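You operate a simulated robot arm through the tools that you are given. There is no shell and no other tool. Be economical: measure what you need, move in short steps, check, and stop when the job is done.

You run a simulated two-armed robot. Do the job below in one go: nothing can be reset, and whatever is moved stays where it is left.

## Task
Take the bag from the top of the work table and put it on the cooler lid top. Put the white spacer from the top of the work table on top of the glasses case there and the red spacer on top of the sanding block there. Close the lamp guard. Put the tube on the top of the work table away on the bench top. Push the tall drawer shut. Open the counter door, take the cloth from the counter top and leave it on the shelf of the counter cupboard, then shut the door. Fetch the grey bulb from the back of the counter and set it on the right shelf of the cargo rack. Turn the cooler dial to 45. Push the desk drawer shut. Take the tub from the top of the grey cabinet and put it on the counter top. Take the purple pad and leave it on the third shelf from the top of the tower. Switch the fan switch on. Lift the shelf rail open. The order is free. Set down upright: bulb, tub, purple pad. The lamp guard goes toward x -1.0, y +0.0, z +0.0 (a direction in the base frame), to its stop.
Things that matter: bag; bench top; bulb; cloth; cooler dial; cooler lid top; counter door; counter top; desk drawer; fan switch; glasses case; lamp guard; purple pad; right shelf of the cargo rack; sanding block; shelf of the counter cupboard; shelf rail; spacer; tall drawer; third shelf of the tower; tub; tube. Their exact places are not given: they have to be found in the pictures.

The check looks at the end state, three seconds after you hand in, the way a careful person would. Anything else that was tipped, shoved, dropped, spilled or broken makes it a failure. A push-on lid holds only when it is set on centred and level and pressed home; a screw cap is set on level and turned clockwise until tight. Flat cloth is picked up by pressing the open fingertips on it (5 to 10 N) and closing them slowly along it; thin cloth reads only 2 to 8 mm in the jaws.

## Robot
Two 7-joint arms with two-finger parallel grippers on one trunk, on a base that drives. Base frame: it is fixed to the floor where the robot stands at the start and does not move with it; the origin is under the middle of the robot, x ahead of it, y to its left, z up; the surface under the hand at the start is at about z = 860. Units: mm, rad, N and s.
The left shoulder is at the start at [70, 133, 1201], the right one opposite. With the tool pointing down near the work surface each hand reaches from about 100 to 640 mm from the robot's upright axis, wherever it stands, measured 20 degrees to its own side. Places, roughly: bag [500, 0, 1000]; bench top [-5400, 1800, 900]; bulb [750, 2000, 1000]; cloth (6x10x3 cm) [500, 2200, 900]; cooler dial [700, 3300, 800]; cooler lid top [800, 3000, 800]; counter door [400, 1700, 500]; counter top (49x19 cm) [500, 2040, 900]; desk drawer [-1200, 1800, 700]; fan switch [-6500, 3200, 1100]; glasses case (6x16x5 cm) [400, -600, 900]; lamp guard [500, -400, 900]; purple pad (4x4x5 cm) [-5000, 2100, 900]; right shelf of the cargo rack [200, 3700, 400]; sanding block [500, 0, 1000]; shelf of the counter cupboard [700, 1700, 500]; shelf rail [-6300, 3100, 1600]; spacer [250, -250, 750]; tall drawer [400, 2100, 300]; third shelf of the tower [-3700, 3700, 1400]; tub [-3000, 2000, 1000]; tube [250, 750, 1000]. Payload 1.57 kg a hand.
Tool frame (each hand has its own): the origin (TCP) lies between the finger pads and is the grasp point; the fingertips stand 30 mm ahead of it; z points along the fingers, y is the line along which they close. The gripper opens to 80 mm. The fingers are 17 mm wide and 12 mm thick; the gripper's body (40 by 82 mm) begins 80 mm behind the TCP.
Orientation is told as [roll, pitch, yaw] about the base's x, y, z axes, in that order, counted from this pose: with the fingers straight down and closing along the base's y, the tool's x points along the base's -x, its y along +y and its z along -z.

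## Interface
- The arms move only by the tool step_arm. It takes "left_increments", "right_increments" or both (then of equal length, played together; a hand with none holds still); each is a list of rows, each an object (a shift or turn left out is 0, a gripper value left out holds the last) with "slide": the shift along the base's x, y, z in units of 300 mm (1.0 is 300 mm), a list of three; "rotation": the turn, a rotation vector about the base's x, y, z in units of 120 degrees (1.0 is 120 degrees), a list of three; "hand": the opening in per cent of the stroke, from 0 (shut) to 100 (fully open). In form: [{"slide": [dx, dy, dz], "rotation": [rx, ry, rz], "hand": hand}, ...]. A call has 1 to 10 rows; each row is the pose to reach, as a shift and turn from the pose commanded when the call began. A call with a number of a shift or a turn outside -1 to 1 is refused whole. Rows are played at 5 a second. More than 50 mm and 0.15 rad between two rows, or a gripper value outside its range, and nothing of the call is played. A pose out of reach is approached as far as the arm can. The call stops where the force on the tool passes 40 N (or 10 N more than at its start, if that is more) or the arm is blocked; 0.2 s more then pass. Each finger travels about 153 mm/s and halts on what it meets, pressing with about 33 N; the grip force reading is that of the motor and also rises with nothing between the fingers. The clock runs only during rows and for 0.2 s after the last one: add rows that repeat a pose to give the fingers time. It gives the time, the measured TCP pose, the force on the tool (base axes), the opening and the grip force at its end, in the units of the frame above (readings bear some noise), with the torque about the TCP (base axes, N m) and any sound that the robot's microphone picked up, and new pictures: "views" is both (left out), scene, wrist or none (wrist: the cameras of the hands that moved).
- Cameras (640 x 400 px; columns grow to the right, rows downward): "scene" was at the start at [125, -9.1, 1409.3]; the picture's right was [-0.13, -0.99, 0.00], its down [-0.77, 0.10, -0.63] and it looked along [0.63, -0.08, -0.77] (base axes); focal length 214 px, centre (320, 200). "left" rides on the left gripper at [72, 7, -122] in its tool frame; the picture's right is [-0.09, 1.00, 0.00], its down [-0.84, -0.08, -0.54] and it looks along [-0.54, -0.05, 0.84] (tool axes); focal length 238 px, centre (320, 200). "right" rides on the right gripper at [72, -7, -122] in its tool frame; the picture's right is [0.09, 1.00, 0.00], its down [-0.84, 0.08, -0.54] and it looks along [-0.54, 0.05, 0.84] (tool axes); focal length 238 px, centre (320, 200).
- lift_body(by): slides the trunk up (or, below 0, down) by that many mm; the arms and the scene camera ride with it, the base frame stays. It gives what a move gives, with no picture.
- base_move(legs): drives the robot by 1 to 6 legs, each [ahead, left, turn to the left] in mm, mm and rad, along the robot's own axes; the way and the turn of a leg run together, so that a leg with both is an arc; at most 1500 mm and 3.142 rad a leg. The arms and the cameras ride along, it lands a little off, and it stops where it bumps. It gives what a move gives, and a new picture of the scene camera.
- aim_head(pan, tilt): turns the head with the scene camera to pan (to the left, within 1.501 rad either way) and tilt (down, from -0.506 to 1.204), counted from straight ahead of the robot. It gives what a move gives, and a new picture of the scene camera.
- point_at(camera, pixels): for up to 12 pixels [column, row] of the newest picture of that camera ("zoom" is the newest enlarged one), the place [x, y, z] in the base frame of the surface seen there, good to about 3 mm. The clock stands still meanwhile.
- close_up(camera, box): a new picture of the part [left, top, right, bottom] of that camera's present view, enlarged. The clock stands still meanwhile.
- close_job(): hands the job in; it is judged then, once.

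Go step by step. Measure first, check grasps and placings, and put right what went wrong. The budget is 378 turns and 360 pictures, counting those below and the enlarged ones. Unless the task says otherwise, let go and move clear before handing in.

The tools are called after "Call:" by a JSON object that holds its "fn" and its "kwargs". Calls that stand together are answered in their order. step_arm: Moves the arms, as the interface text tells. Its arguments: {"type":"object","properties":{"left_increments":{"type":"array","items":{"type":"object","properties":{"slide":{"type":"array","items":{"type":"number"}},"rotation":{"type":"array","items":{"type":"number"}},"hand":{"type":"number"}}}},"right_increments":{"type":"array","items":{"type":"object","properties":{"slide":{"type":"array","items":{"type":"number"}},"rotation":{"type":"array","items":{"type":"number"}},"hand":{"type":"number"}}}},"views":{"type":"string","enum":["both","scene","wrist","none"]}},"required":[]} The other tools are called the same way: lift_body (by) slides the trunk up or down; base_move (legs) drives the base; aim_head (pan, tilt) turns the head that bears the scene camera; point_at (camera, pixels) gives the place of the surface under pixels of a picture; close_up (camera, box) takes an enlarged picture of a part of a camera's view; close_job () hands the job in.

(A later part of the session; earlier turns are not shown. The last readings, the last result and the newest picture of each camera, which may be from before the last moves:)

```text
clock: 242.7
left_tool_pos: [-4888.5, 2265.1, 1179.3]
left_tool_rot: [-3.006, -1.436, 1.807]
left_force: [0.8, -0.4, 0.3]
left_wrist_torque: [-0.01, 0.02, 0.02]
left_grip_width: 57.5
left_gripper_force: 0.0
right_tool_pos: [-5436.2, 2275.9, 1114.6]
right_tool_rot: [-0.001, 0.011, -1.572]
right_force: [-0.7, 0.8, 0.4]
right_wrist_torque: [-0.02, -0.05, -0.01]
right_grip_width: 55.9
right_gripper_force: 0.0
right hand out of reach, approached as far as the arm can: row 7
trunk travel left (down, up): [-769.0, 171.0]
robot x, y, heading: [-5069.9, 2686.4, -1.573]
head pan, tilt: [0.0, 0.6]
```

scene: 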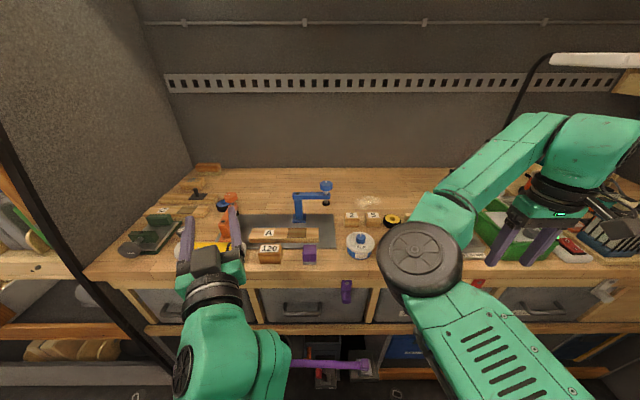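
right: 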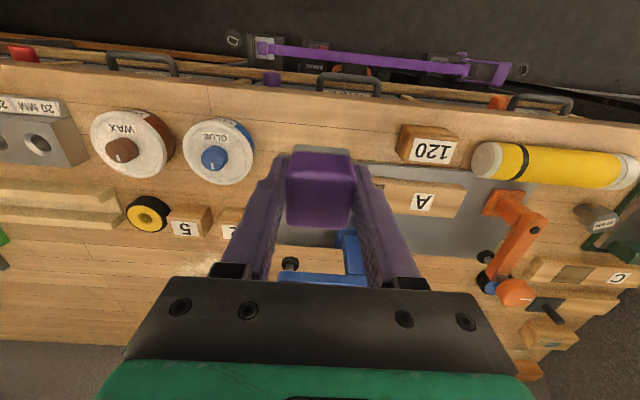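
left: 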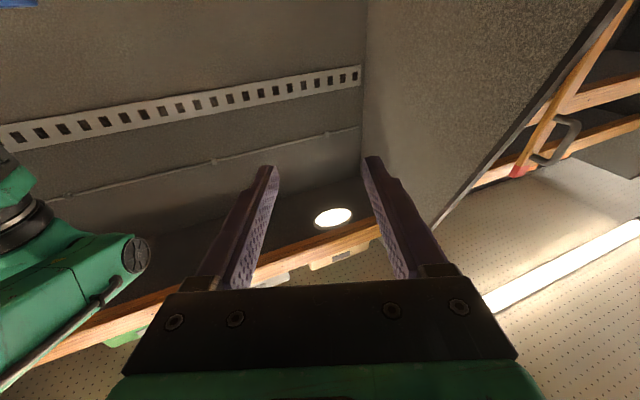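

Right arm is clear. I bring the left hand in front of the pad, pointing straight at the bench.

Call:
{"fn": "step_arm", "kwargs": {"left_increments": [{"slide": [-0.08, 0, -0.1], "rotation": [0.01, 0, -0.03]}, {"slide": [-0.16, 0, -0.22], "rotation": [0.02, 0, -0.06]}, {"slide": [-0.25, 0, -0.34], "rotation": [0.03, 0, -0.09]}, {"slide": [-0.34, -0.02, -0.46], "rotation": [0.04, 0, -0.12]}, {"slide": [-0.43, -0.04, -0.58], "rotation": [0.05, 0, -0.15]}, {"slide": [-0.52, -0.05, -0.68], "rotation": [0.06, 0, -0.178]}], "views": "both"}}

```text
clock: 244.1
left_tool_pos: [-5044.3, 2247.4, 971.6]
left_tool_rot: [2.684, -1.561, 2.022]
left_force: [0.0, -0.6, 0.2]
left_wrist_torque: [-0.03, 0.03, 0.02]
left_grip_width: 57.6
left_gripper_force: 0.2
right_tool_pos: [-5434.9, 2274.7, 1116.4]
right_tool_rot: [-0.002, 0.011, -1.572]
right_force: [-0.7, 0.7, 0.3]
right_wrist_torque: [0.03, -0.02, 0.0]
right_grip_width: 55.9
right_gripper_force: 0.1
trunk travel left (down, up): [-769.0, 171.0]
robot x, y, heading: [-5071.8, 2681.0, -1.574]
head pan, tilt: [0.0, 0.6]
```

scene: 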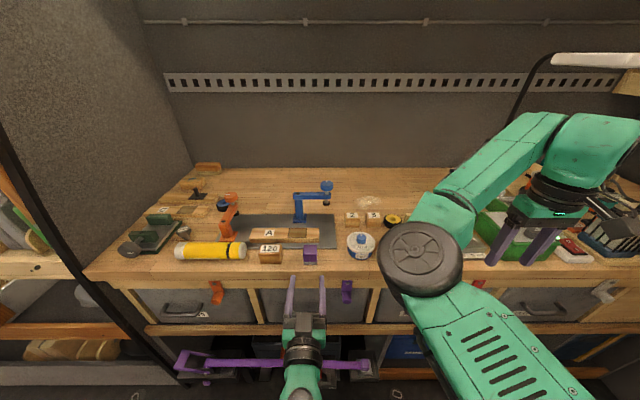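
left: 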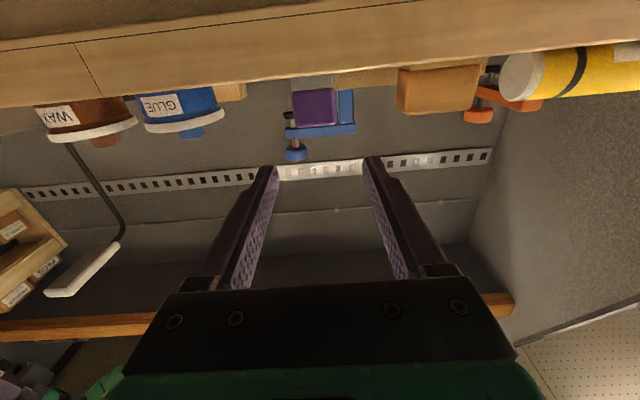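

The left hand is level, pointing at the pad (315,105). I verify the pad's position.

Call:
{"fn": "point_at", "kwargs": {"camera": "left", "pixels": [[315, 108], [293, 108], [337, 108], [315, 92], [315, 122], [405, 85]]}}

Call:
{"fn": "point_at", "kwargs": {"camera": "scene", "pixels": [[310, 248], [304, 247], [316, 247], [310, 258]]}}

```text
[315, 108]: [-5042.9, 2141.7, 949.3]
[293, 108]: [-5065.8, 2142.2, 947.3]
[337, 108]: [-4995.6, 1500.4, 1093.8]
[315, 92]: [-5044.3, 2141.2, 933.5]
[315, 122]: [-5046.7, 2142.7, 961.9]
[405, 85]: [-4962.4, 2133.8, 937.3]
```

```text
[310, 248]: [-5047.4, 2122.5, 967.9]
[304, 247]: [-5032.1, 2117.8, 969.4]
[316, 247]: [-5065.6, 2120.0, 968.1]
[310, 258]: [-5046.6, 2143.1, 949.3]
```

Call:
{"fn": "step_arm", "kwargs": {"left_increments": [{"slide": [-0.008, 0, -0.08], "hand": 76}, {"slide": [-0.008, -0.12, -0.08]}, {"slide": [-0.008, -0.24, -0.08]}, {"slide": [-0.008, -0.34, -0.08]}, {"slide": [-0.008, -0.41, -0.08]}, {"slide": [-0.008, -0.41, -0.08], "hand": 0}, {"slide": [-0.008, -0.41, -0.08], "hand": 0}, {"slide": [-0.008, -0.41, -0.08], "hand": 0}], "views": "both"}}

```text
clock: 245.9
left_tool_pos: [-5046.7, 2123.2, 949.3]
left_tool_rot: [2.733, -1.561, 1.976]
left_force: [-0.3, 0.5, -0.3]
left_wrist_torque: [0.02, 0.0, 0.02]
left_grip_width: 39.2
left_gripper_force: 32.9
right_tool_pos: [-5435.3, 2274.1, 1115.9]
right_tool_rot: [-0.002, 0.009, -1.571]
right_force: [0.8, 0.5, 1.0]
right_wrist_torque: [-0.02, 0.0, 0.0]
right_grip_width: 56.0
right_gripper_force: 0.0
trunk travel left (down, up): [-769.0, 171.0]
robot x, y, heading: [-5075.5, 2683.4, -1.572]
head pan, tilt: [0.0, 0.6]
```

scene: 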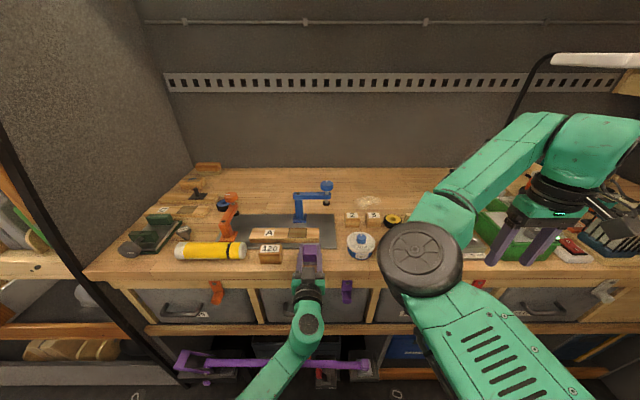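
left: 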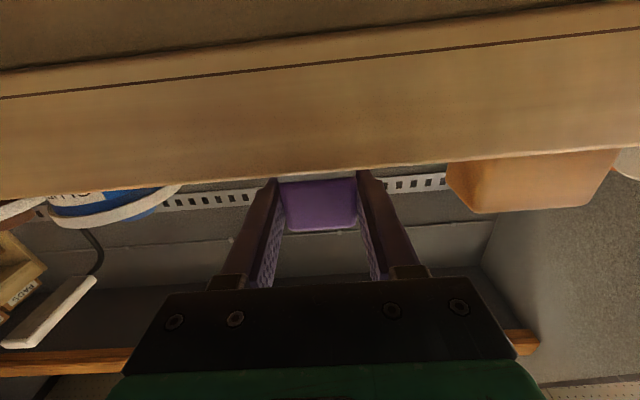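

The pad is gripped horizontally. I lift it and try to bring the right arm back to its usual pose.

Call:
{"fn": "step_arm", "kwargs": {"left_increments": [{"slide": [0, 0, 0.1]}, {"slide": [0, 0.06, 0.2]}, {"slide": [0, 0.15, 0.25]}, {"slide": [0, 0.25, 0.3]}], "right_increments": [{"slide": [0.1, 0.04, 0]}, {"slide": [0.2, 0.08, 0]}, {"slide": [0.3, 0.12, 0]}, {"slide": [0.4, 0.16, 0]}], "views": "scene"}}

```text
clock: 246.9
left_tool_pos: [-5044.0, 2200.1, 1039.9]
left_tool_rot: [2.711, -1.562, 1.998]
left_force: [-0.5, 1.0, -0.3]
left_wrist_torque: [0.0, 0.01, 0.02]
left_grip_width: 39.0
left_gripper_force: 33.5
right_tool_pos: [-5435.4, 2275.7, 1116.0]
right_tool_rot: [-0.004, 0.008, -1.572]
right_force: [0.8, -0.2, 0.4]
right_wrist_torque: [-0.01, -0.01, -0.04]
right_grip_width: 55.8
right_gripper_force: 0.0
right hand out of reach, approached as far as the arm can: row 1, 2, 3, 4
trunk travel left (down, up): [-769.0, 171.0]
robot x, y, heading: [-5070.6, 2682.9, -1.571]
head pan, tilt: [0.0, 0.6]
```

scene: 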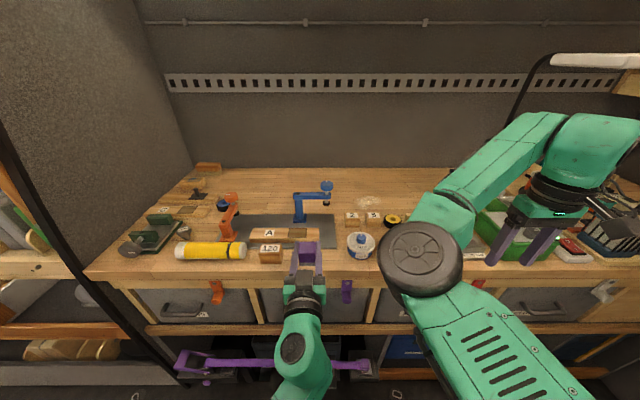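

Call:
{"fn": "base_move", "kwargs": {"legs": [[-110, 0, 0]]}}

Call:
{"fn": "step_arm", "kwargs": {"right_increments": [{"slide": [0, 0, -0.15]}, {"slide": [0, 0, -0.3]}, {"slide": [0, 0, -0.45]}, {"slide": [0.1, 0, -0.6]}, {"slide": [0.2, 0, -0.7]}, {"slide": [0.3, 0, -0.75]}, {"slide": [0.4, 0.0, -0.75]}], "views": "scene"}}

```text
clock: 248.1
left_tool_pos: [-5043.7, 2308.0, 1038.0]
left_tool_rot: [2.665, -1.565, 2.044]
left_force: [0.0, 0.1, -0.6]
left_wrist_torque: [-0.01, 0.03, 0.0]
left_grip_width: 39.1
left_gripper_force: 33.0
right_tool_pos: [-5433.7, 2383.6, 1115.5]
right_tool_rot: [-0.004, 0.012, -1.573]
right_force: [0.6, -0.9, -0.8]
right_wrist_torque: [0.0, 0.0, 0.01]
right_grip_width: 56.2
right_gripper_force: 0.2
trunk travel left (down, up): [-769.0, 171.0]
robot x, y, heading: [-5072.3, 2794.5, -1.573]
head pan, tilt: [0.0, 0.6]
```

scene: 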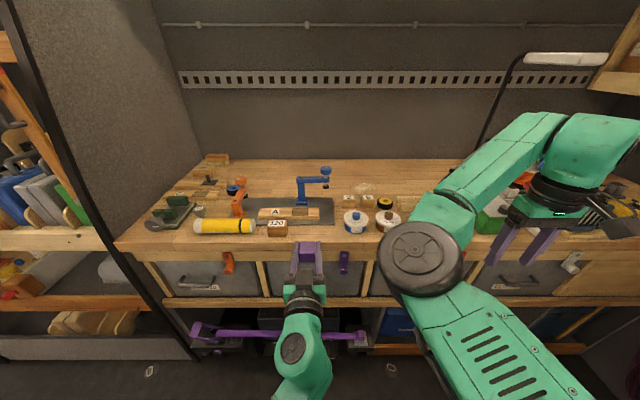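

```text
refused: row 4 steps farther than a row can; nothing moved
```

Call:
{"fn": "step_arm", "kwargs": {"right_increments": [{"slide": [0, 0, -0.15]}, {"slide": [0, 0, -0.3]}, {"slide": [0, 0, -0.45]}, {"slide": [0.08, 0, -0.57]}, {"slide": [0.18, 0, -0.67]}, {"slide": [0.28, 0, -0.75]}, {"slide": [0.4, 0.0, -0.75]}, {"slide": [0.5, 0.0, -0.75]}], "views": "scene"}}

```text
clock: 249.9
left_tool_pos: [-5043.0, 2308.5, 1039.1]
left_tool_rot: [2.747, -1.562, 1.961]
left_force: [0.5, -0.6, -0.4]
left_wrist_torque: [-0.02, 0.02, -0.02]
left_grip_width: 39.3
left_gripper_force: 32.8
right_tool_pos: [-5359.3, 2353.1, 916.1]
right_tool_rot: [-0.12, -0.087, -1.635]
right_force: [-0.3, -0.4, -0.7]
right_wrist_torque: [0.04, 0.01, 0.03]
right_grip_width: 56.1
right_gripper_force: 0.0
right hand out of reach, approached as far as the arm can: row 5, 6, 7, 8
trunk travel left (down, up): [-769.0, 171.0]
robot x, y, heading: [-5072.1, 2793.4, -1.575]
head pan, tilt: [0.0, 0.6]
stopped in row 8 (right hand): the arm was blocked; the commanded pose is now the measured one
```

scene: 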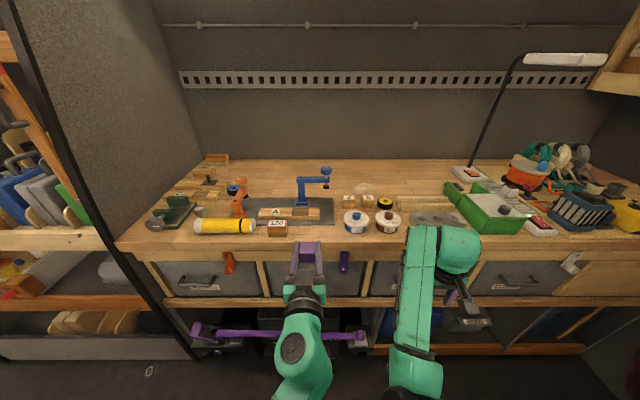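

Call:
{"fn": "step_arm", "kwargs": {"right_increments": [{"slide": [0, 0, 0.06], "rotation": [0.019, -0.03, 0.015]}, {"slide": [0, 0, 0.15], "rotation": [0.038, -0.06, 0.03]}, {"slide": [0, 0, 0.3], "rotation": [0.038, -0.06, 0.03]}, {"slide": [0, 0, 0.45], "rotation": [0.038, -0.06, 0.03]}, {"slide": [0, 0, 0.55], "rotation": [0.038, -0.06, 0.03]}], "views": "scene"}}

```text
clock: 251.1
left_tool_pos: [-5044.1, 2308.5, 1038.6]
left_tool_rot: [2.809, -1.563, 1.9]
left_force: [1.6, -0.8, -0.3]
left_wrist_torque: [0.01, -0.01, -0.01]
left_grip_width: 39.1
left_gripper_force: 33.3
right_tool_pos: [-5395.6, 2321.0, 1077.9]
right_tool_rot: [0.008, 0.001, -1.572]
right_force: [0.4, 1.2, 1.3]
right_wrist_torque: [-0.01, -0.01, 0.02]
right_grip_width: 56.1
right_gripper_force: 0.1
right hand out of reach, approached as far as the arm can: row 2, 3, 4, 5
trunk travel left (down, up): [-769.0, 171.0]
robot x, y, heading: [-5068.5, 2799.3, -1.577]
head pan, tilt: [0.0, 0.6]
```

scene: 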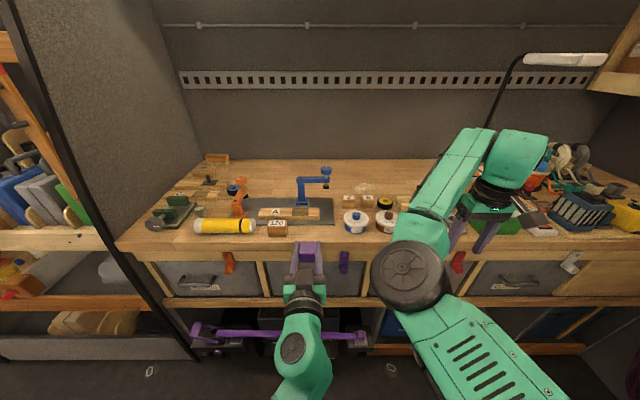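

I try turning the right hand horizontal too, as the left arm did.

Call:
{"fn": "step_arm", "kwargs": {"right_increments": [{"slide": [0.02, 0.02, 0], "rotation": [-0.07, 0, 0]}, {"slide": [0.04, 0.03, 0], "rotation": [-0.14, 0, 0]}, {"slide": [0.06, 0.04, 0], "rotation": [-0.21, 0, 0]}, {"slide": [0.08, 0.04, 0], "rotation": [-0.28, 0, 0]}, {"slide": [0.1, 0.04, 0], "rotation": [-0.35, 0, 0]}, {"slide": [0.12, 0.04, 0], "rotation": [-0.42, 0, 0]}, {"slide": [0.14, 0.04, 0], "rotation": [-0.49, 0, 0]}, {"slide": [0.16, 0.04, 0], "rotation": [-0.56, 0, 0]}, {"slide": [0.18, 0.04, 0], "rotation": [-0.63, 0, 0]}, {"slide": [0.2, 0.04, 0], "rotation": [-0.7, 0, 0]}], "views": "scene"}}

```text
clock: 252.9
left_tool_pos: [-5044.2, 2308.8, 1038.9]
left_tool_rot: [2.705, -1.564, 2.003]
left_force: [-0.4, -0.6, -0.4]
left_wrist_torque: [-0.01, -0.04, -0.01]
left_grip_width: 39.2
left_gripper_force: 32.8
right_tool_pos: [-5382.2, 2320.5, 1182.1]
right_tool_rot: [-0.446, -1.324, -1.199]
right_force: [0.1, -0.6, 0.3]
right_wrist_torque: [0.0, -0.02, -0.07]
right_grip_width: 55.7
right_gripper_force: 0.0
right hand out of reach, approached as far as the arm can: row 1, 2, 3, 4, 5, 8
trunk travel left (down, up): [-769.0, 171.0]
robot x, y, heading: [-5073.0, 2794.6, -1.573]
head pan, tilt: [0.0, 0.6]
stopped in row 8 (right hand): the arm was blocked; the commanded pose is now the measured one
```

scene: 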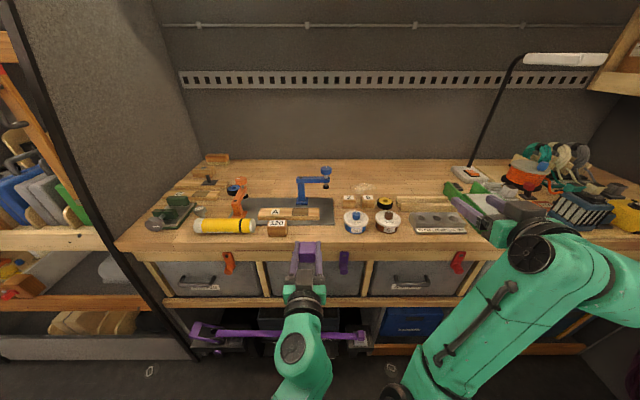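

The right hand is now close to horizontal. I turn to the end wall and drive up to look at the fan box and rail.

Call:
{"fn": "base_move", "kwargs": {"legs": [[0, 0, -1.568], [650, 0, 0]]}}

Call:
{"fn": "aim_head", "kwargs": {"pan": -0.45, "tilt": 0.3}}

```text
clock: 260.3
left_tool_pos: [-6191.6, 2801.5, 1038.4]
left_tool_rot: [2.751, -1.561, 0.362]
left_force: [-0.1, -0.2, -0.9]
left_wrist_torque: [0.0, 0.02, -0.01]
left_grip_width: 39.2
left_gripper_force: 33.1
right_tool_pos: [-6171.1, 3138.3, 1181.2]
right_tool_rot: [-0.445, -1.324, -2.797]
right_force: [-0.2, 0.3, -0.4]
right_wrist_torque: [0.0, -0.04, 0.01]
right_grip_width: 56.0
right_gripper_force: 0.1
trunk travel left (down, up): [-769.0, 171.0]
robot x, y, heading: [-5705.0, 2812.5, 3.109]
head pan, tilt: [0.0, 0.6]
```

scene: 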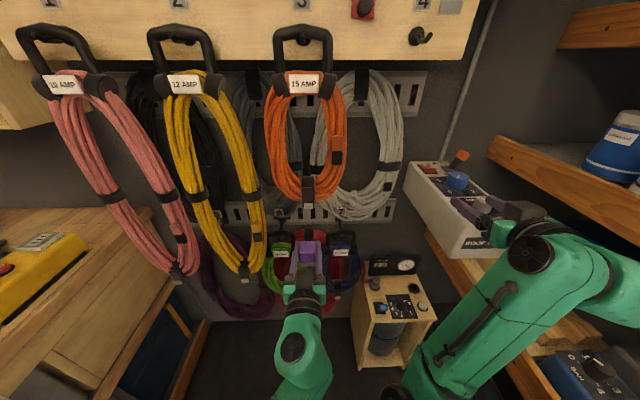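

```text
clock: 261.2
left_tool_pos: [-6191.5, 2800.6, 1040.3]
left_tool_rot: [2.733, -1.562, 0.377]
left_force: [0.9, -0.1, -0.3]
left_wrist_torque: [-0.04, 0.0, 0.0]
left_grip_width: 39.1
left_gripper_force: 33.6
right_tool_pos: [-6170.6, 3139.0, 1181.6]
right_tool_rot: [-0.45, -1.323, -2.791]
right_force: [-0.1, 0.5, 0.6]
right_wrist_torque: [0.01, 0.04, -0.01]
right_grip_width: 56.0
right_gripper_force: 0.1
trunk travel left (down, up): [-769.0, 171.0]
robot x, y, heading: [-5703.8, 2810.9, 3.109]
head pan, tilt: [-0.45, 0.3]
```

scene: 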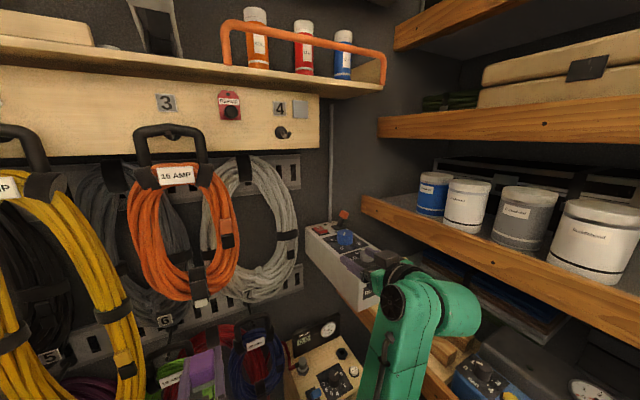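

Call:
{"fn": "close_up", "kwargs": {"camera": "scene", "box": [290, 195, 430, 325]}}

Call:
{"fn": "close_up", "kwargs": {"camera": "scene", "box": [200, 0, 410, 130]}}

Call:
{"fn": "close_up", "kwargs": {"camera": "right", "box": [0, 0, 640, 400]}}

Call:
{"fn": "point_at", "kwargs": {"camera": "scene", "pixels": [[320, 229], [342, 216], [345, 238], [310, 240], [365, 290], [225, 40], [222, 62], [300, 38], [383, 60], [380, 85], [255, 45], [343, 55]]}}

```text
3.08 times, centred on (360, 260) of scene
```

zoom: 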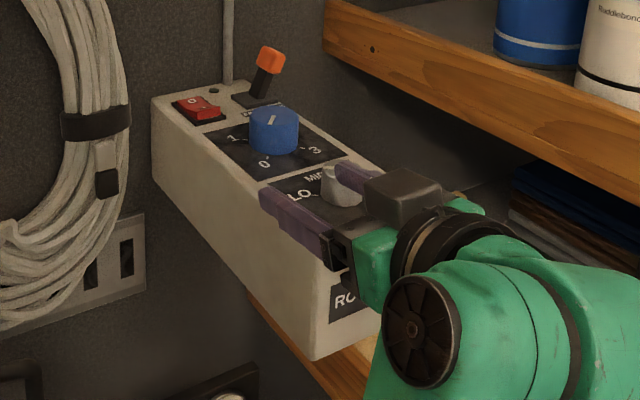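

```text
3.05 times, centred on (305, 65) of scene
```

zoom: 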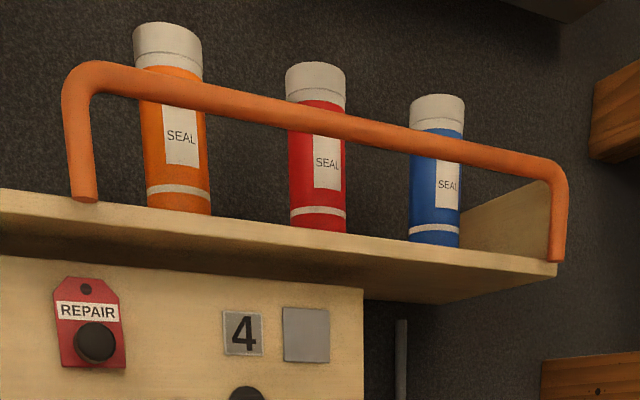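

```text
1.00 times, centred on (320, 200) of right (not enlarged: the box is as wide or as high as the picture)
```

zoom: 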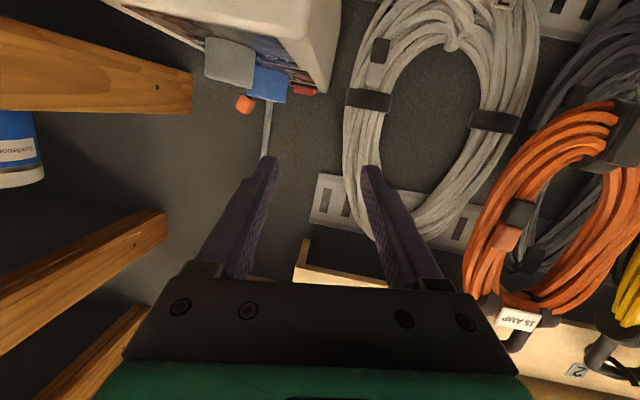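

```text
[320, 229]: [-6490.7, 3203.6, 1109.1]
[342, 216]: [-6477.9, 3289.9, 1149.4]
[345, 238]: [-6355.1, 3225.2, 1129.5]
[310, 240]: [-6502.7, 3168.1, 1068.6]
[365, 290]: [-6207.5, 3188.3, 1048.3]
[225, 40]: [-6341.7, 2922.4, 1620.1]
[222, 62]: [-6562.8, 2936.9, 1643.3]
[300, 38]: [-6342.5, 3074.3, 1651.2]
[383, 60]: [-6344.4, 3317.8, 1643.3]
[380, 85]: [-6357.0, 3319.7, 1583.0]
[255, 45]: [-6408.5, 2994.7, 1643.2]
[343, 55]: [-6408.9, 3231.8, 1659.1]
```

Call:
{"fn": "close_up", "kwargs": {"camera": "scene", "box": [300, 200, 370, 260]}}

Call:
{"fn": "close_up", "kwargs": {"camera": "right", "box": [180, 0, 350, 130]}}

```text
6.67 times, centred on (335, 230) of scene
```

zoom: 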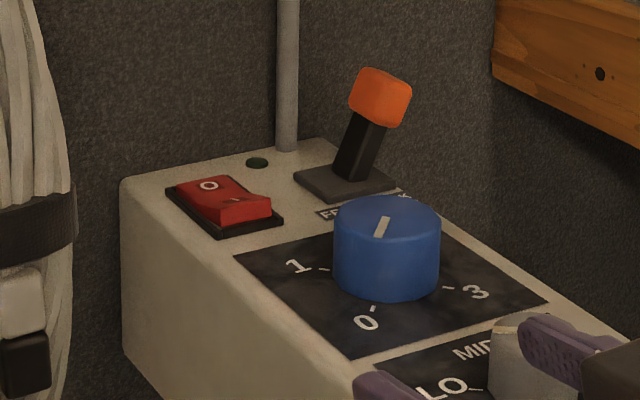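

```text
3.08 times, centred on (265, 65) of right
```

zoom: 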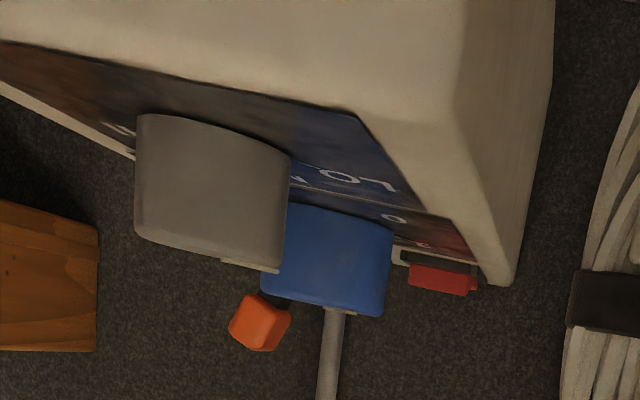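

Call:
{"fn": "point_at", "kwargs": {"camera": "scene", "pixels": [[318, 228], [322, 231], [325, 233], [328, 232], [316, 225], [327, 229], [368, 205], [400, 228], [385, 130], [312, 216], [326, 235]]}}

```text
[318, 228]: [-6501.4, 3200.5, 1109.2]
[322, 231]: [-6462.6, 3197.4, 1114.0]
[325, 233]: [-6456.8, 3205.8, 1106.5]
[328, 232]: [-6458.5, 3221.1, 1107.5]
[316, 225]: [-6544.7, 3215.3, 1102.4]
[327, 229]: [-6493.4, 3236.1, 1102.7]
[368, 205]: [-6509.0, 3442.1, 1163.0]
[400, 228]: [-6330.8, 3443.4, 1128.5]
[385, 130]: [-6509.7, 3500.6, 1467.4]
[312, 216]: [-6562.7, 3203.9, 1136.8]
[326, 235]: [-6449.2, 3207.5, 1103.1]
```

The fan's red rocker is at x −6515…−6457, y≈3206, its near "I" end raised (z 1114): it is off. I raise the right hand and try to tuck the left hand back before driving closer.

Call:
{"fn": "step_arm", "kwargs": {"left_increments": [{"slide": [0.1, -0.1, -0.05]}, {"slide": [0.2, -0.2, -0.1]}, {"slide": [0.3, -0.3, -0.15]}, {"slide": [0.38, -0.4, -0.2]}, {"slide": [0.45, -0.5, -0.2]}], "right_increments": [{"slide": [0, 0, 0.1]}, {"slide": [0, 0, 0.2]}, {"slide": [0, 0, 0.3]}, {"slide": [0, 0, 0.35]}, {"slide": [0, 0, 0.35]}], "views": "scene"}}

```text
clock: 262.4
left_tool_pos: [-6058.4, 2651.0, 980.3]
left_tool_rot: [2.963, -1.563, 0.144]
left_force: [-0.4, -0.9, -1.3]
left_wrist_torque: [0.0, 0.0, -0.01]
left_grip_width: 39.0
left_gripper_force: 33.0
right_tool_pos: [-6171.4, 3138.2, 1286.6]
right_tool_rot: [-0.449, -1.323, -2.792]
right_force: [-0.3, 0.1, -0.3]
right_wrist_torque: [-0.02, 0.0, -0.04]
right_grip_width: 56.0
right_gripper_force: 0.1
trunk travel left (down, up): [-769.0, 171.0]
robot x, y, heading: [-5705.5, 2818.0, 3.105]
head pan, tilt: [-0.45, 0.3]
```

scene: 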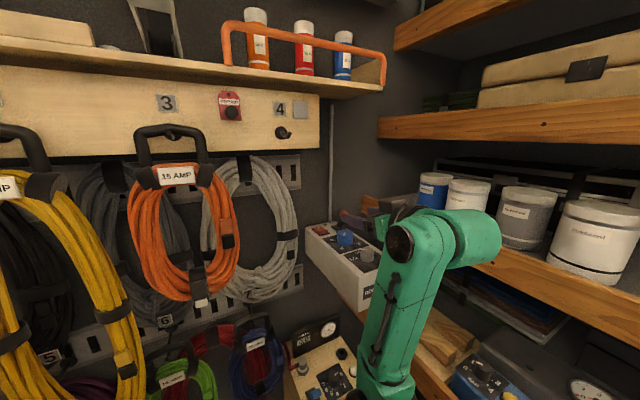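

Left tucked well. I drive in closer.

Call:
{"fn": "base_move", "kwargs": {"legs": [[225, -110, 0.035]]}}

Call:
{"fn": "aim_head", "kwargs": {"pan": -0.5, "tilt": 0.5}}

```text
clock: 264.1
left_tool_pos: [-6241.3, 2744.2, 982.0]
left_tool_rot: [-3.135, -1.553, -0.008]
left_force: [0.1, -0.6, 0.3]
left_wrist_torque: [0.01, 0.02, -0.02]
left_grip_width: 39.2
left_gripper_force: 33.1
right_tool_pos: [-6366.4, 3225.9, 1287.4]
right_tool_rot: [-0.45, -1.323, -2.762]
right_force: [-0.4, 0.4, 0.3]
right_wrist_torque: [-0.01, -0.01, -0.01]
right_grip_width: 56.0
right_gripper_force: 0.1
trunk travel left (down, up): [-769.0, 171.0]
robot x, y, heading: [-5901.3, 2920.8, 3.137]
head pan, tilt: [-0.45, 0.3]
stopped in leg 1: the robot was blocked; the commanded pose is now the measured one
```

scene: 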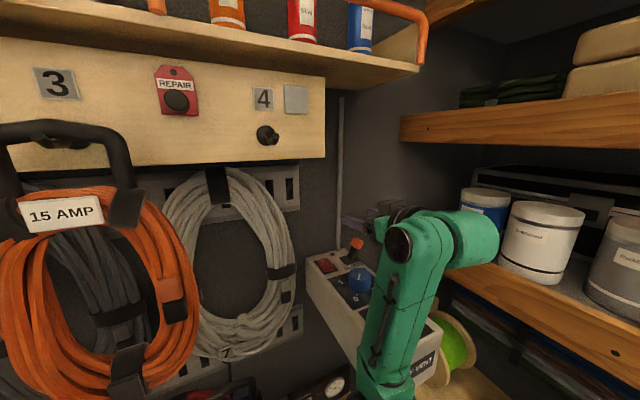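

```text
clock: 264.8
left_tool_pos: [-6239.9, 2744.8, 982.6]
left_tool_rot: [-3.134, -1.553, -0.013]
left_force: [0.2, -0.9, -0.1]
left_wrist_torque: [0.01, 0.01, 0.02]
left_grip_width: 39.2
left_gripper_force: 33.0
right_tool_pos: [-6365.8, 3226.1, 1287.9]
right_tool_rot: [-0.447, -1.321, -2.766]
right_force: [0.4, 0.3, 0.5]
right_wrist_torque: [-0.02, 0.02, 0.01]
right_grip_width: 56.0
right_gripper_force: 0.1
trunk travel left (down, up): [-769.0, 171.0]
robot x, y, heading: [-5899.2, 2916.8, 3.136]
head pan, tilt: [-0.499, 0.499]
```

scene: 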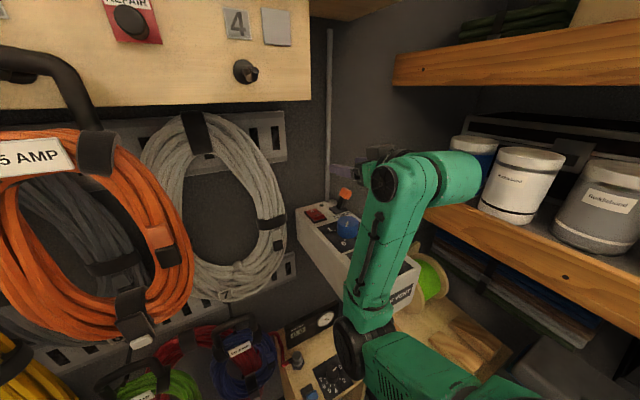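

The base bumped at (-5900,2918). I look down to see what it met.

Call:
{"fn": "aim_head", "kwargs": {"pan": -0.5, "tilt": 1.1}}

```text
clock: 265.8
left_tool_pos: [-6241.6, 2743.8, 982.6]
left_tool_rot: [-3.141, -1.554, 0.0]
left_force: [-0.9, -0.8, 0.0]
left_wrist_torque: [0.02, 0.0, 0.0]
left_grip_width: 39.3
left_gripper_force: 32.5
right_tool_pos: [-6368.0, 3227.0, 1287.3]
right_tool_rot: [-0.447, -1.321, -2.766]
right_force: [-0.2, 0.9, 0.3]
right_wrist_torque: [0.0, 0.0, -0.01]
right_grip_width: 56.1
right_gripper_force: 0.1
trunk travel left (down, up): [-769.0, 171.0]
robot x, y, heading: [-5898.1, 2916.2, 3.134]
head pan, tilt: [-0.499, 1.1]
```

scene: 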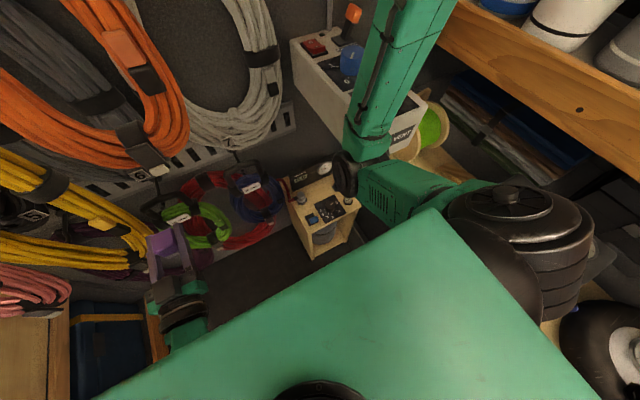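

Call:
{"fn": "point_at", "kwargs": {"camera": "scene", "pixels": [[345, 175], [385, 140], [375, 155], [415, 125], [390, 195], [560, 250], [590, 270], [580, 310], [600, 170], [555, 310], [330, 190]]}}

Call:
{"fn": "close_up", "kwargs": {"camera": "scene", "box": [280, 20, 480, 260]}}

```text
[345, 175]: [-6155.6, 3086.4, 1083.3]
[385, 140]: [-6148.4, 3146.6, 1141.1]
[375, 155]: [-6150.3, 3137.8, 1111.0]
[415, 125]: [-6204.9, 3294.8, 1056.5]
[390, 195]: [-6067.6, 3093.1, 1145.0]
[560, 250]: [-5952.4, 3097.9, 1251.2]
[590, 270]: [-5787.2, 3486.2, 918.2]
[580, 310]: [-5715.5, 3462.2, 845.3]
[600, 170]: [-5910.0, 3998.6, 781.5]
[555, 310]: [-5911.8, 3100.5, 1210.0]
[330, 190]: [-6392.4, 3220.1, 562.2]
```

```text
1.67 times, centred on (380, 140) of scene
```

zoom: 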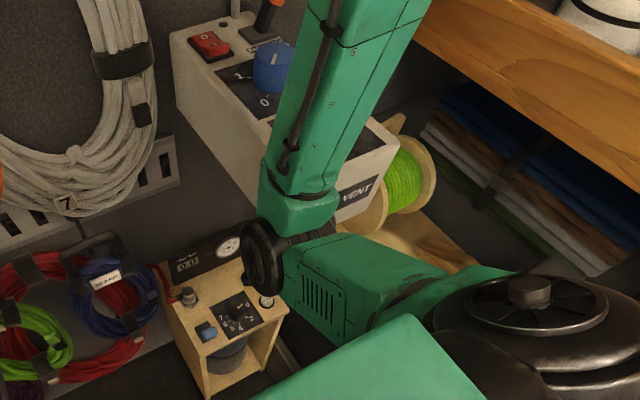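

The right elbow met the vent box's front. I back off 180 mm and turn the right hand back toward vertical.

Call:
{"fn": "base_move", "kwargs": {"legs": [[-200, 0, 0]]}}

Call:
{"fn": "step_arm", "kwargs": {"right_increments": [{"slide": [0, 0, -0.03], "rotation": [0, -0.065, 0]}, {"slide": [0, 0, -0.06], "rotation": [0, -0.13, 0]}, {"slide": [0, 0, -0.1], "rotation": [0, -0.195, 0]}, {"slide": [0, 0, -0.14], "rotation": [0, -0.26, 0]}, {"slide": [0, 0, -0.18], "rotation": [0, -0.325, 0]}, {"slide": [0, 0, -0.22], "rotation": [0, -0.39, 0]}, {"slide": [0, 0, -0.26], "rotation": [0, -0.455, 0]}, {"slide": [0, 0, -0.3], "rotation": [0, -0.52, 0]}, {"slide": [0, 0, -0.34], "rotation": [0, -0.585, 0]}, {"slide": [0, 0, -0.36], "rotation": [0, -0.642, 0]}], "views": "scene"}}

```text
clock: 267.4
left_tool_pos: [-6051.8, 2745.9, 979.2]
left_tool_rot: [2.683, -1.564, 0.457]
left_force: [-0.8, -0.3, -0.9]
left_wrist_torque: [-0.01, 0.0, 0.0]
left_grip_width: 39.1
left_gripper_force: 32.8
right_tool_pos: [-6181.1, 3229.7, 1281.3]
right_tool_rot: [-0.418, -1.313, -2.792]
right_force: [-0.9, -0.2, 0.7]
right_wrist_torque: [-0.06, 0.03, -0.01]
right_grip_width: 56.3
right_gripper_force: 0.1
trunk travel left (down, up): [-769.0, 171.0]
robot x, y, heading: [-5700.3, 2918.1, 3.141]
head pan, tilt: [-0.499, 1.1]
```

scene: 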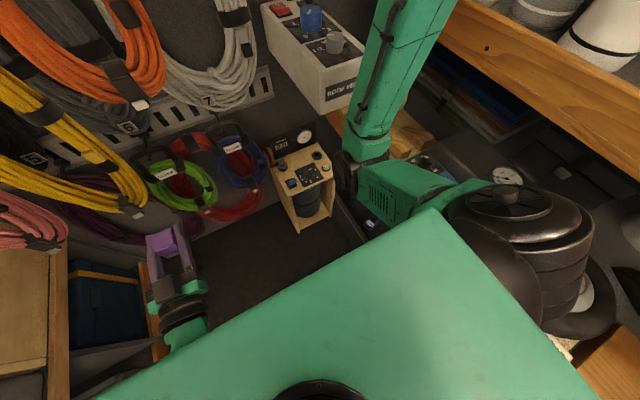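

```text
clock: 269.6
left_tool_pos: [-6051.4, 2745.8, 979.0]
left_tool_rot: [2.792, -1.562, 0.349]
left_force: [0.3, 0.5, -0.9]
left_wrist_torque: [-0.05, -0.01, 0.0]
left_grip_width: 39.1
left_gripper_force: 33.4
right_tool_pos: [-6180.4, 3228.0, 1173.5]
right_tool_rot: [-0.08, 0.018, -3.057]
right_force: [0.1, -0.9, -0.2]
right_wrist_torque: [-0.01, -0.02, 0.0]
right_grip_width: 55.8
right_gripper_force: 0.1
trunk travel left (down, up): [-769.0, 171.0]
robot x, y, heading: [-5701.4, 2920.6, 3.14]
head pan, tilt: [-0.499, 1.1]
```

scene: 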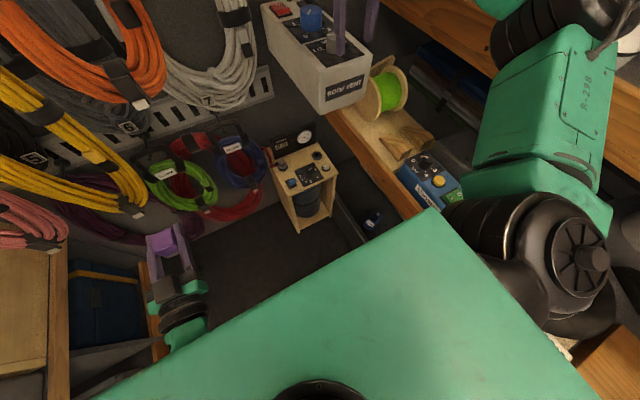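

The right arm is back to normal and vertical. I check its elbow clearance to the side shelf.

Call:
{"fn": "aim_head", "kwargs": {"pan": -0.9, "tilt": 0.6}}

```text
clock: 270.5
left_tool_pos: [-6050.9, 2746.0, 979.8]
left_tool_rot: [2.769, -1.562, 0.37]
left_force: [-0.7, 0.4, -1.1]
left_wrist_torque: [0.01, 0.05, -0.03]
left_grip_width: 39.3
left_gripper_force: 33.1
right_tool_pos: [-6179.9, 3229.6, 1173.9]
right_tool_rot: [-0.079, 0.014, -3.055]
right_force: [-0.6, 0.2, -0.1]
right_wrist_torque: [-0.03, 0.01, 0.01]
right_grip_width: 56.2
right_gripper_force: 0.0
trunk travel left (down, up): [-769.0, 171.0]
robot x, y, heading: [-5705.9, 2918.8, 3.139]
head pan, tilt: [-0.901, 0.6]
```

scene: 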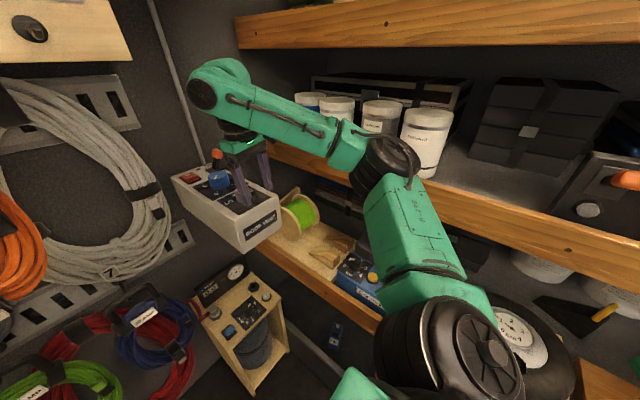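

Call:
{"fn": "point_at", "kwargs": {"camera": "scene", "pixels": [[395, 155], [410, 165], [425, 215], [425, 160], [425, 125], [450, 205], [380, 115], [350, 155], [250, 165], [338, 110]]}}

```text
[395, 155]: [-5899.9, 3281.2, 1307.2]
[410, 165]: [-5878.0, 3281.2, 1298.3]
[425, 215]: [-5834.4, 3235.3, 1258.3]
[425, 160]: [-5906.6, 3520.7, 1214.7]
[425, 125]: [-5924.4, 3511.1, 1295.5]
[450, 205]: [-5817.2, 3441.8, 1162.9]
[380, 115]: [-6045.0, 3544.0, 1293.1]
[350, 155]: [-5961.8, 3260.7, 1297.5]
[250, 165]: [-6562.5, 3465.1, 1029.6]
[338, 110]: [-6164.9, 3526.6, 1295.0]
```

Clearance to the shelf is ~100 mm. I advance 210 mm.

Call:
{"fn": "base_move", "kwargs": {"legs": [[205, 0, 0]]}}

Call:
{"fn": "step_arm", "kwargs": {"right_increments": [{"slide": [-0.08, -0.03, 0.02], "rotation": [0.0, 0.0, 0], "hand": 0}, {"slide": [-0.16, -0.06, 0.02]}, {"slide": [-0.22, -0.08, 0.02]}], "views": "both"}}

```text
clock: 272.2
left_tool_pos: [-6254.5, 2746.0, 980.4]
left_tool_rot: [2.821, -1.559, 0.318]
left_force: [0.6, 1.3, -1.3]
left_wrist_torque: [-0.01, 0.0, -0.04]
left_grip_width: 39.3
left_gripper_force: 32.9
right_tool_pos: [-6383.8, 3228.1, 1174.4]
right_tool_rot: [-0.078, 0.014, -3.053]
right_force: [1.8, 0.7, -0.2]
right_wrist_torque: [-0.03, 0.02, 0.0]
right_grip_width: 56.2
right_gripper_force: 0.0
trunk travel left (down, up): [-769.0, 171.0]
robot x, y, heading: [-5905.8, 2921.6, 3.14]
head pan, tilt: [-0.901, 0.6]
```

scene: 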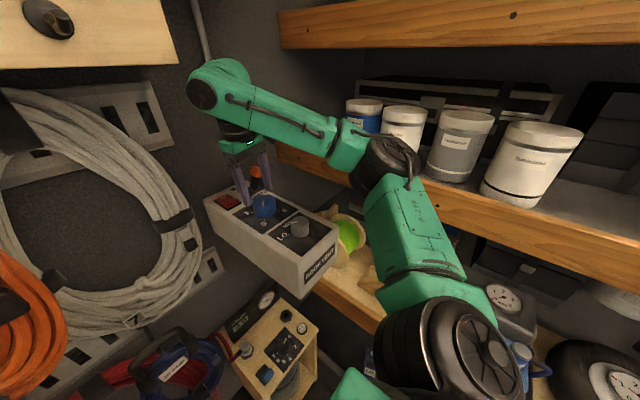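

```text
clock: 273.2
left_tool_pos: [-6253.7, 2750.8, 983.0]
left_tool_rot: [2.42, -1.562, 0.715]
left_force: [-0.9, 0.7, -0.6]
left_wrist_torque: [0.02, 0.0, 0.02]
left_grip_width: 39.5
left_gripper_force: 32.8
right_tool_pos: [-6447.3, 3211.2, 1169.9]
right_tool_rot: [-0.087, 0.039, -3.052]
right_force: [-0.7, -1.4, 0.0]
right_wrist_torque: [0.0, -0.07, -0.01]
right_grip_width: 0.1
right_gripper_force: 21.3
trunk travel left (down, up): [-769.0, 171.0]
robot x, y, heading: [-5904.1, 2917.9, 3.135]
head pan, tilt: [-0.901, 0.6]
stopped in row 3 (right hand): the arm was blocked; the commanded pose is now the measured one
```

scene: 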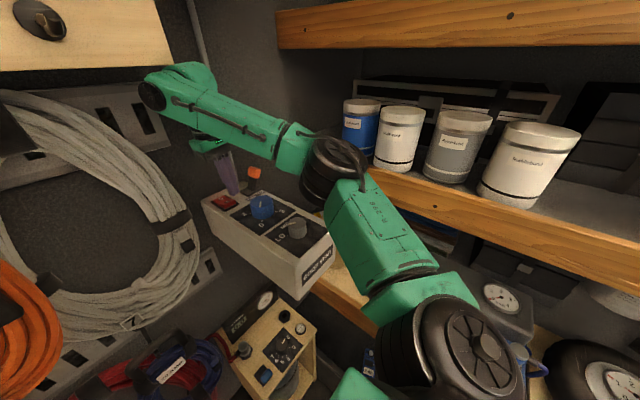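
right: 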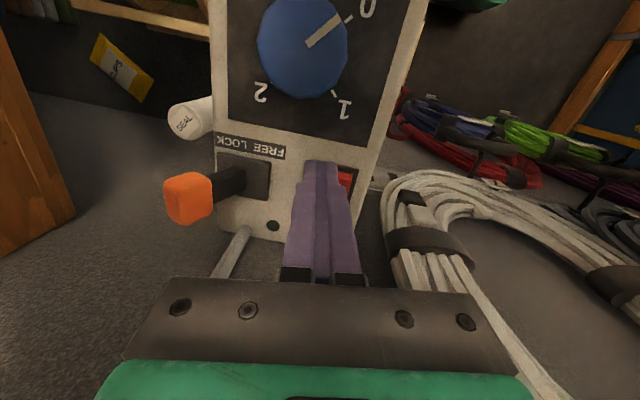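

The vertical hand's wrist touches the wall at x −6447. I tilt the fingers 25° forward, so the tips can reach the rocker's near end.

Call:
{"fn": "step_arm", "kwargs": {"right_increments": [{"slide": [0.06, -0.01, 0.03], "rotation": [-0.015, 0.05, 0]}, {"slide": [0.06, -0.02, 0.03], "rotation": [-0.03, 0.1, 0]}, {"slide": [0.04, -0.027, 0.03], "rotation": [-0.043, 0.15, 0]}, {"slide": [0.0, -0.027, 0.02], "rotation": [-0.043, 0.206, 0]}, {"slide": [-0.023, -0.027, 0.0], "rotation": [-0.043, 0.206, 0]}], "views": "both"}}

```text
clock: 274.4
left_tool_pos: [-6254.6, 2747.3, 979.2]
left_tool_rot: [2.763, -1.565, 0.374]
left_force: [0.2, -0.1, 0.0]
left_wrist_torque: [-0.01, 0.0, 0.0]
left_grip_width: 38.8
left_gripper_force: 32.7
right_tool_pos: [-6454.8, 3198.3, 1167.1]
right_tool_rot: [-0.038, -0.398, -3.063]
right_force: [0.8, 0.3, -0.5]
right_wrist_torque: [-0.03, -0.03, -0.02]
right_grip_width: 0.0
right_gripper_force: 21.4
trunk travel left (down, up): [-769.0, 171.0]
robot x, y, heading: [-5902.6, 2915.8, 3.138]
head pan, tilt: [-0.901, 0.6]
```

scene: 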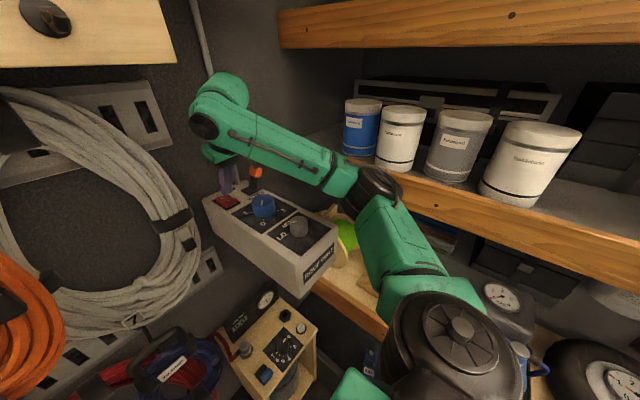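
right: 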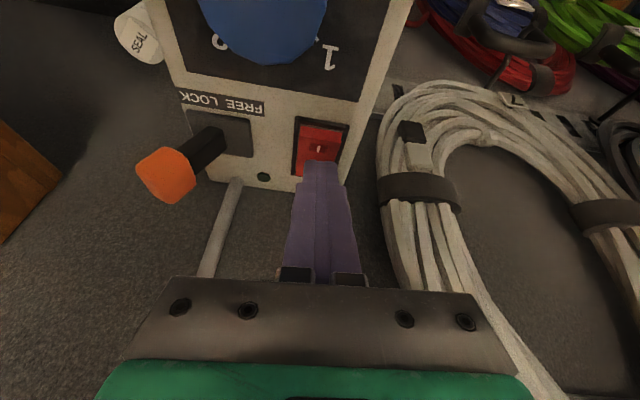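

Call:
{"fn": "point_at", "kwargs": {"camera": "right", "pixels": [[320, 148], [320, 132], [305, 140], [338, 140], [320, 165], [320, 124]]}}

Call:
{"fn": "close_up", "kwargs": {"camera": "right", "box": [270, 100, 370, 180]}}

```text
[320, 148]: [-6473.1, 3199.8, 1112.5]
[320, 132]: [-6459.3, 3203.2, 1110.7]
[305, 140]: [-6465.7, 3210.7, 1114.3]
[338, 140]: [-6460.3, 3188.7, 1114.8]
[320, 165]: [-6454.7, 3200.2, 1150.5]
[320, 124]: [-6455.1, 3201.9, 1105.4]
```

```text
5.00 times, centred on (320, 140) of right
```

zoom: 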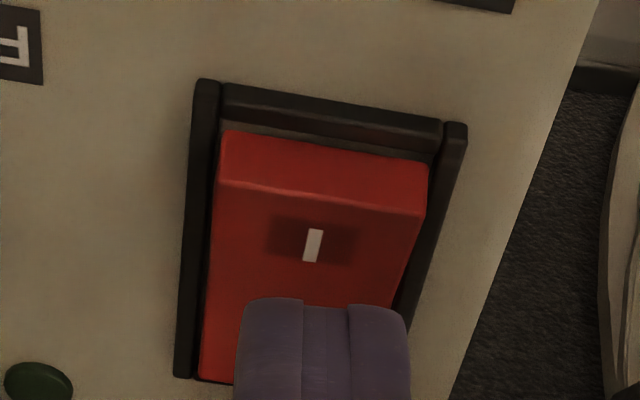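

The rocker's raised "I" end is at x −6460…−6473; the tip is right over it. I press down.

Call:
{"fn": "step_arm", "kwargs": {"right_increments": [{"slide": [0, 0, -0.06]}, {"slide": [0, 0, -0.08]}, {"slide": [0, 0, -0.095]}, {"slide": [0, 0, -0.11]}, {"slide": [0, 0, -0.122]}, {"slide": [0, 0, -0.134]}, {"slide": [0, 0, -0.145]}, {"slide": [0, 0, -0.145]}], "views": "wrist"}}

```text
clock: 275.9
left_tool_pos: [-6249.8, 2746.9, 980.5]
left_tool_rot: [2.989, -1.558, 0.147]
left_force: [-0.3, 0.2, 0.0]
left_wrist_torque: [0.0, 0.0, 0.02]
left_grip_width: 39.1
left_gripper_force: 33.3
right_tool_pos: [-6450.8, 3199.2, 1136.5]
right_tool_rot: [-0.04, -0.421, -3.064]
right_force: [7.7, -2.2, 12.0]
right_wrist_torque: [-0.12, -0.1, 0.01]
right_grip_width: 0.0
right_gripper_force: 21.6
trunk travel left (down, up): [-769.0, 171.0]
robot x, y, heading: [-5905.6, 2920.6, 3.137]
head pan, tilt: [-0.901, 0.6]
stopped in row 7 (right hand): the force on the tool passed its limit at 44 N (the readings are from after the stop); the commanded pose is now the measured one
```

right: 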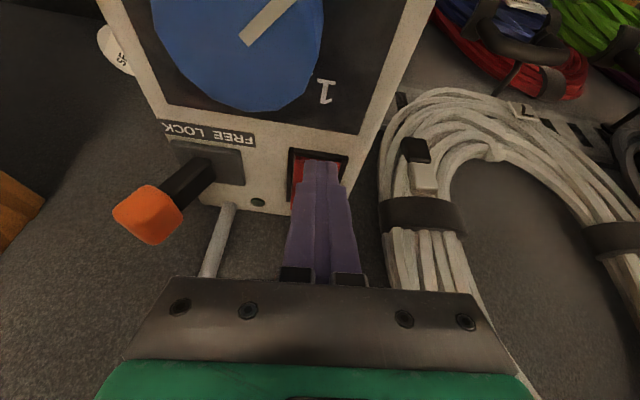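

Call:
{"fn": "step_arm", "kwargs": {"right_increments": [{"slide": [0.02, 0, 0.08]}, {"slide": [0.04, 0, 0.16]}, {"slide": [0.06, 0, 0.26]}], "views": "wrist"}}

Call:
{"fn": "close_up", "kwargs": {"camera": "right", "box": [240, 90, 400, 190]}}

```text
clock: 276.7
left_tool_pos: [-6253.8, 2747.9, 978.4]
left_tool_rot: [2.789, -1.565, 0.349]
left_force: [-0.9, 1.1, -0.6]
left_wrist_torque: [0.02, 0.01, 0.01]
left_grip_width: 39.4
left_gripper_force: 33.1
right_tool_pos: [-6437.5, 3197.6, 1212.3]
right_tool_rot: [-0.038, -0.414, -3.067]
right_force: [0.3, -1.3, -0.3]
right_wrist_torque: [0.03, -0.01, 0.01]
right_grip_width: 0.4
right_gripper_force: 21.5
trunk travel left (down, up): [-769.0, 171.0]
robot x, y, heading: [-5905.4, 2921.4, 3.139]
head pan, tilt: [-0.901, 0.6]
```

right: 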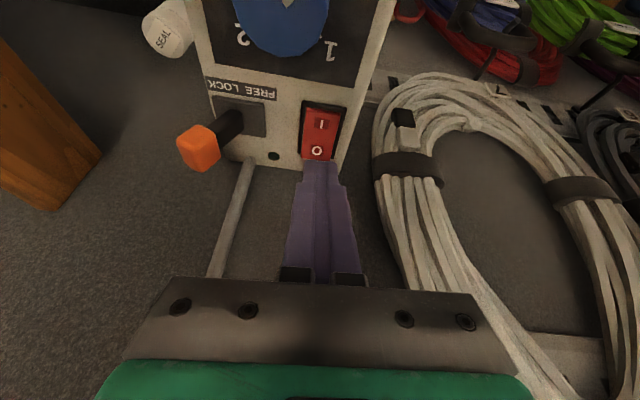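

```text
4.00 times, centred on (320, 140) of right
```

zoom: 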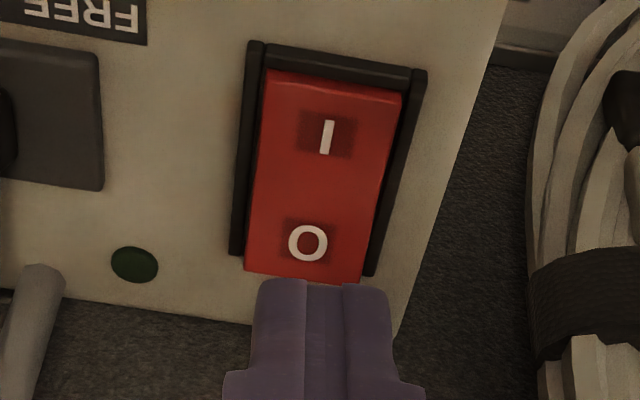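

Call:
{"fn": "point_at", "kwargs": {"camera": "zoom", "pixels": [[326, 110], [320, 170], [310, 220], [300, 262]]}}

```text
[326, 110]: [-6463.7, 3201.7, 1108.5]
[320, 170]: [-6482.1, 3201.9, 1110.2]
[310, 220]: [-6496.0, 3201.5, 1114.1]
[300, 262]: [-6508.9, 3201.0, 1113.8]
```

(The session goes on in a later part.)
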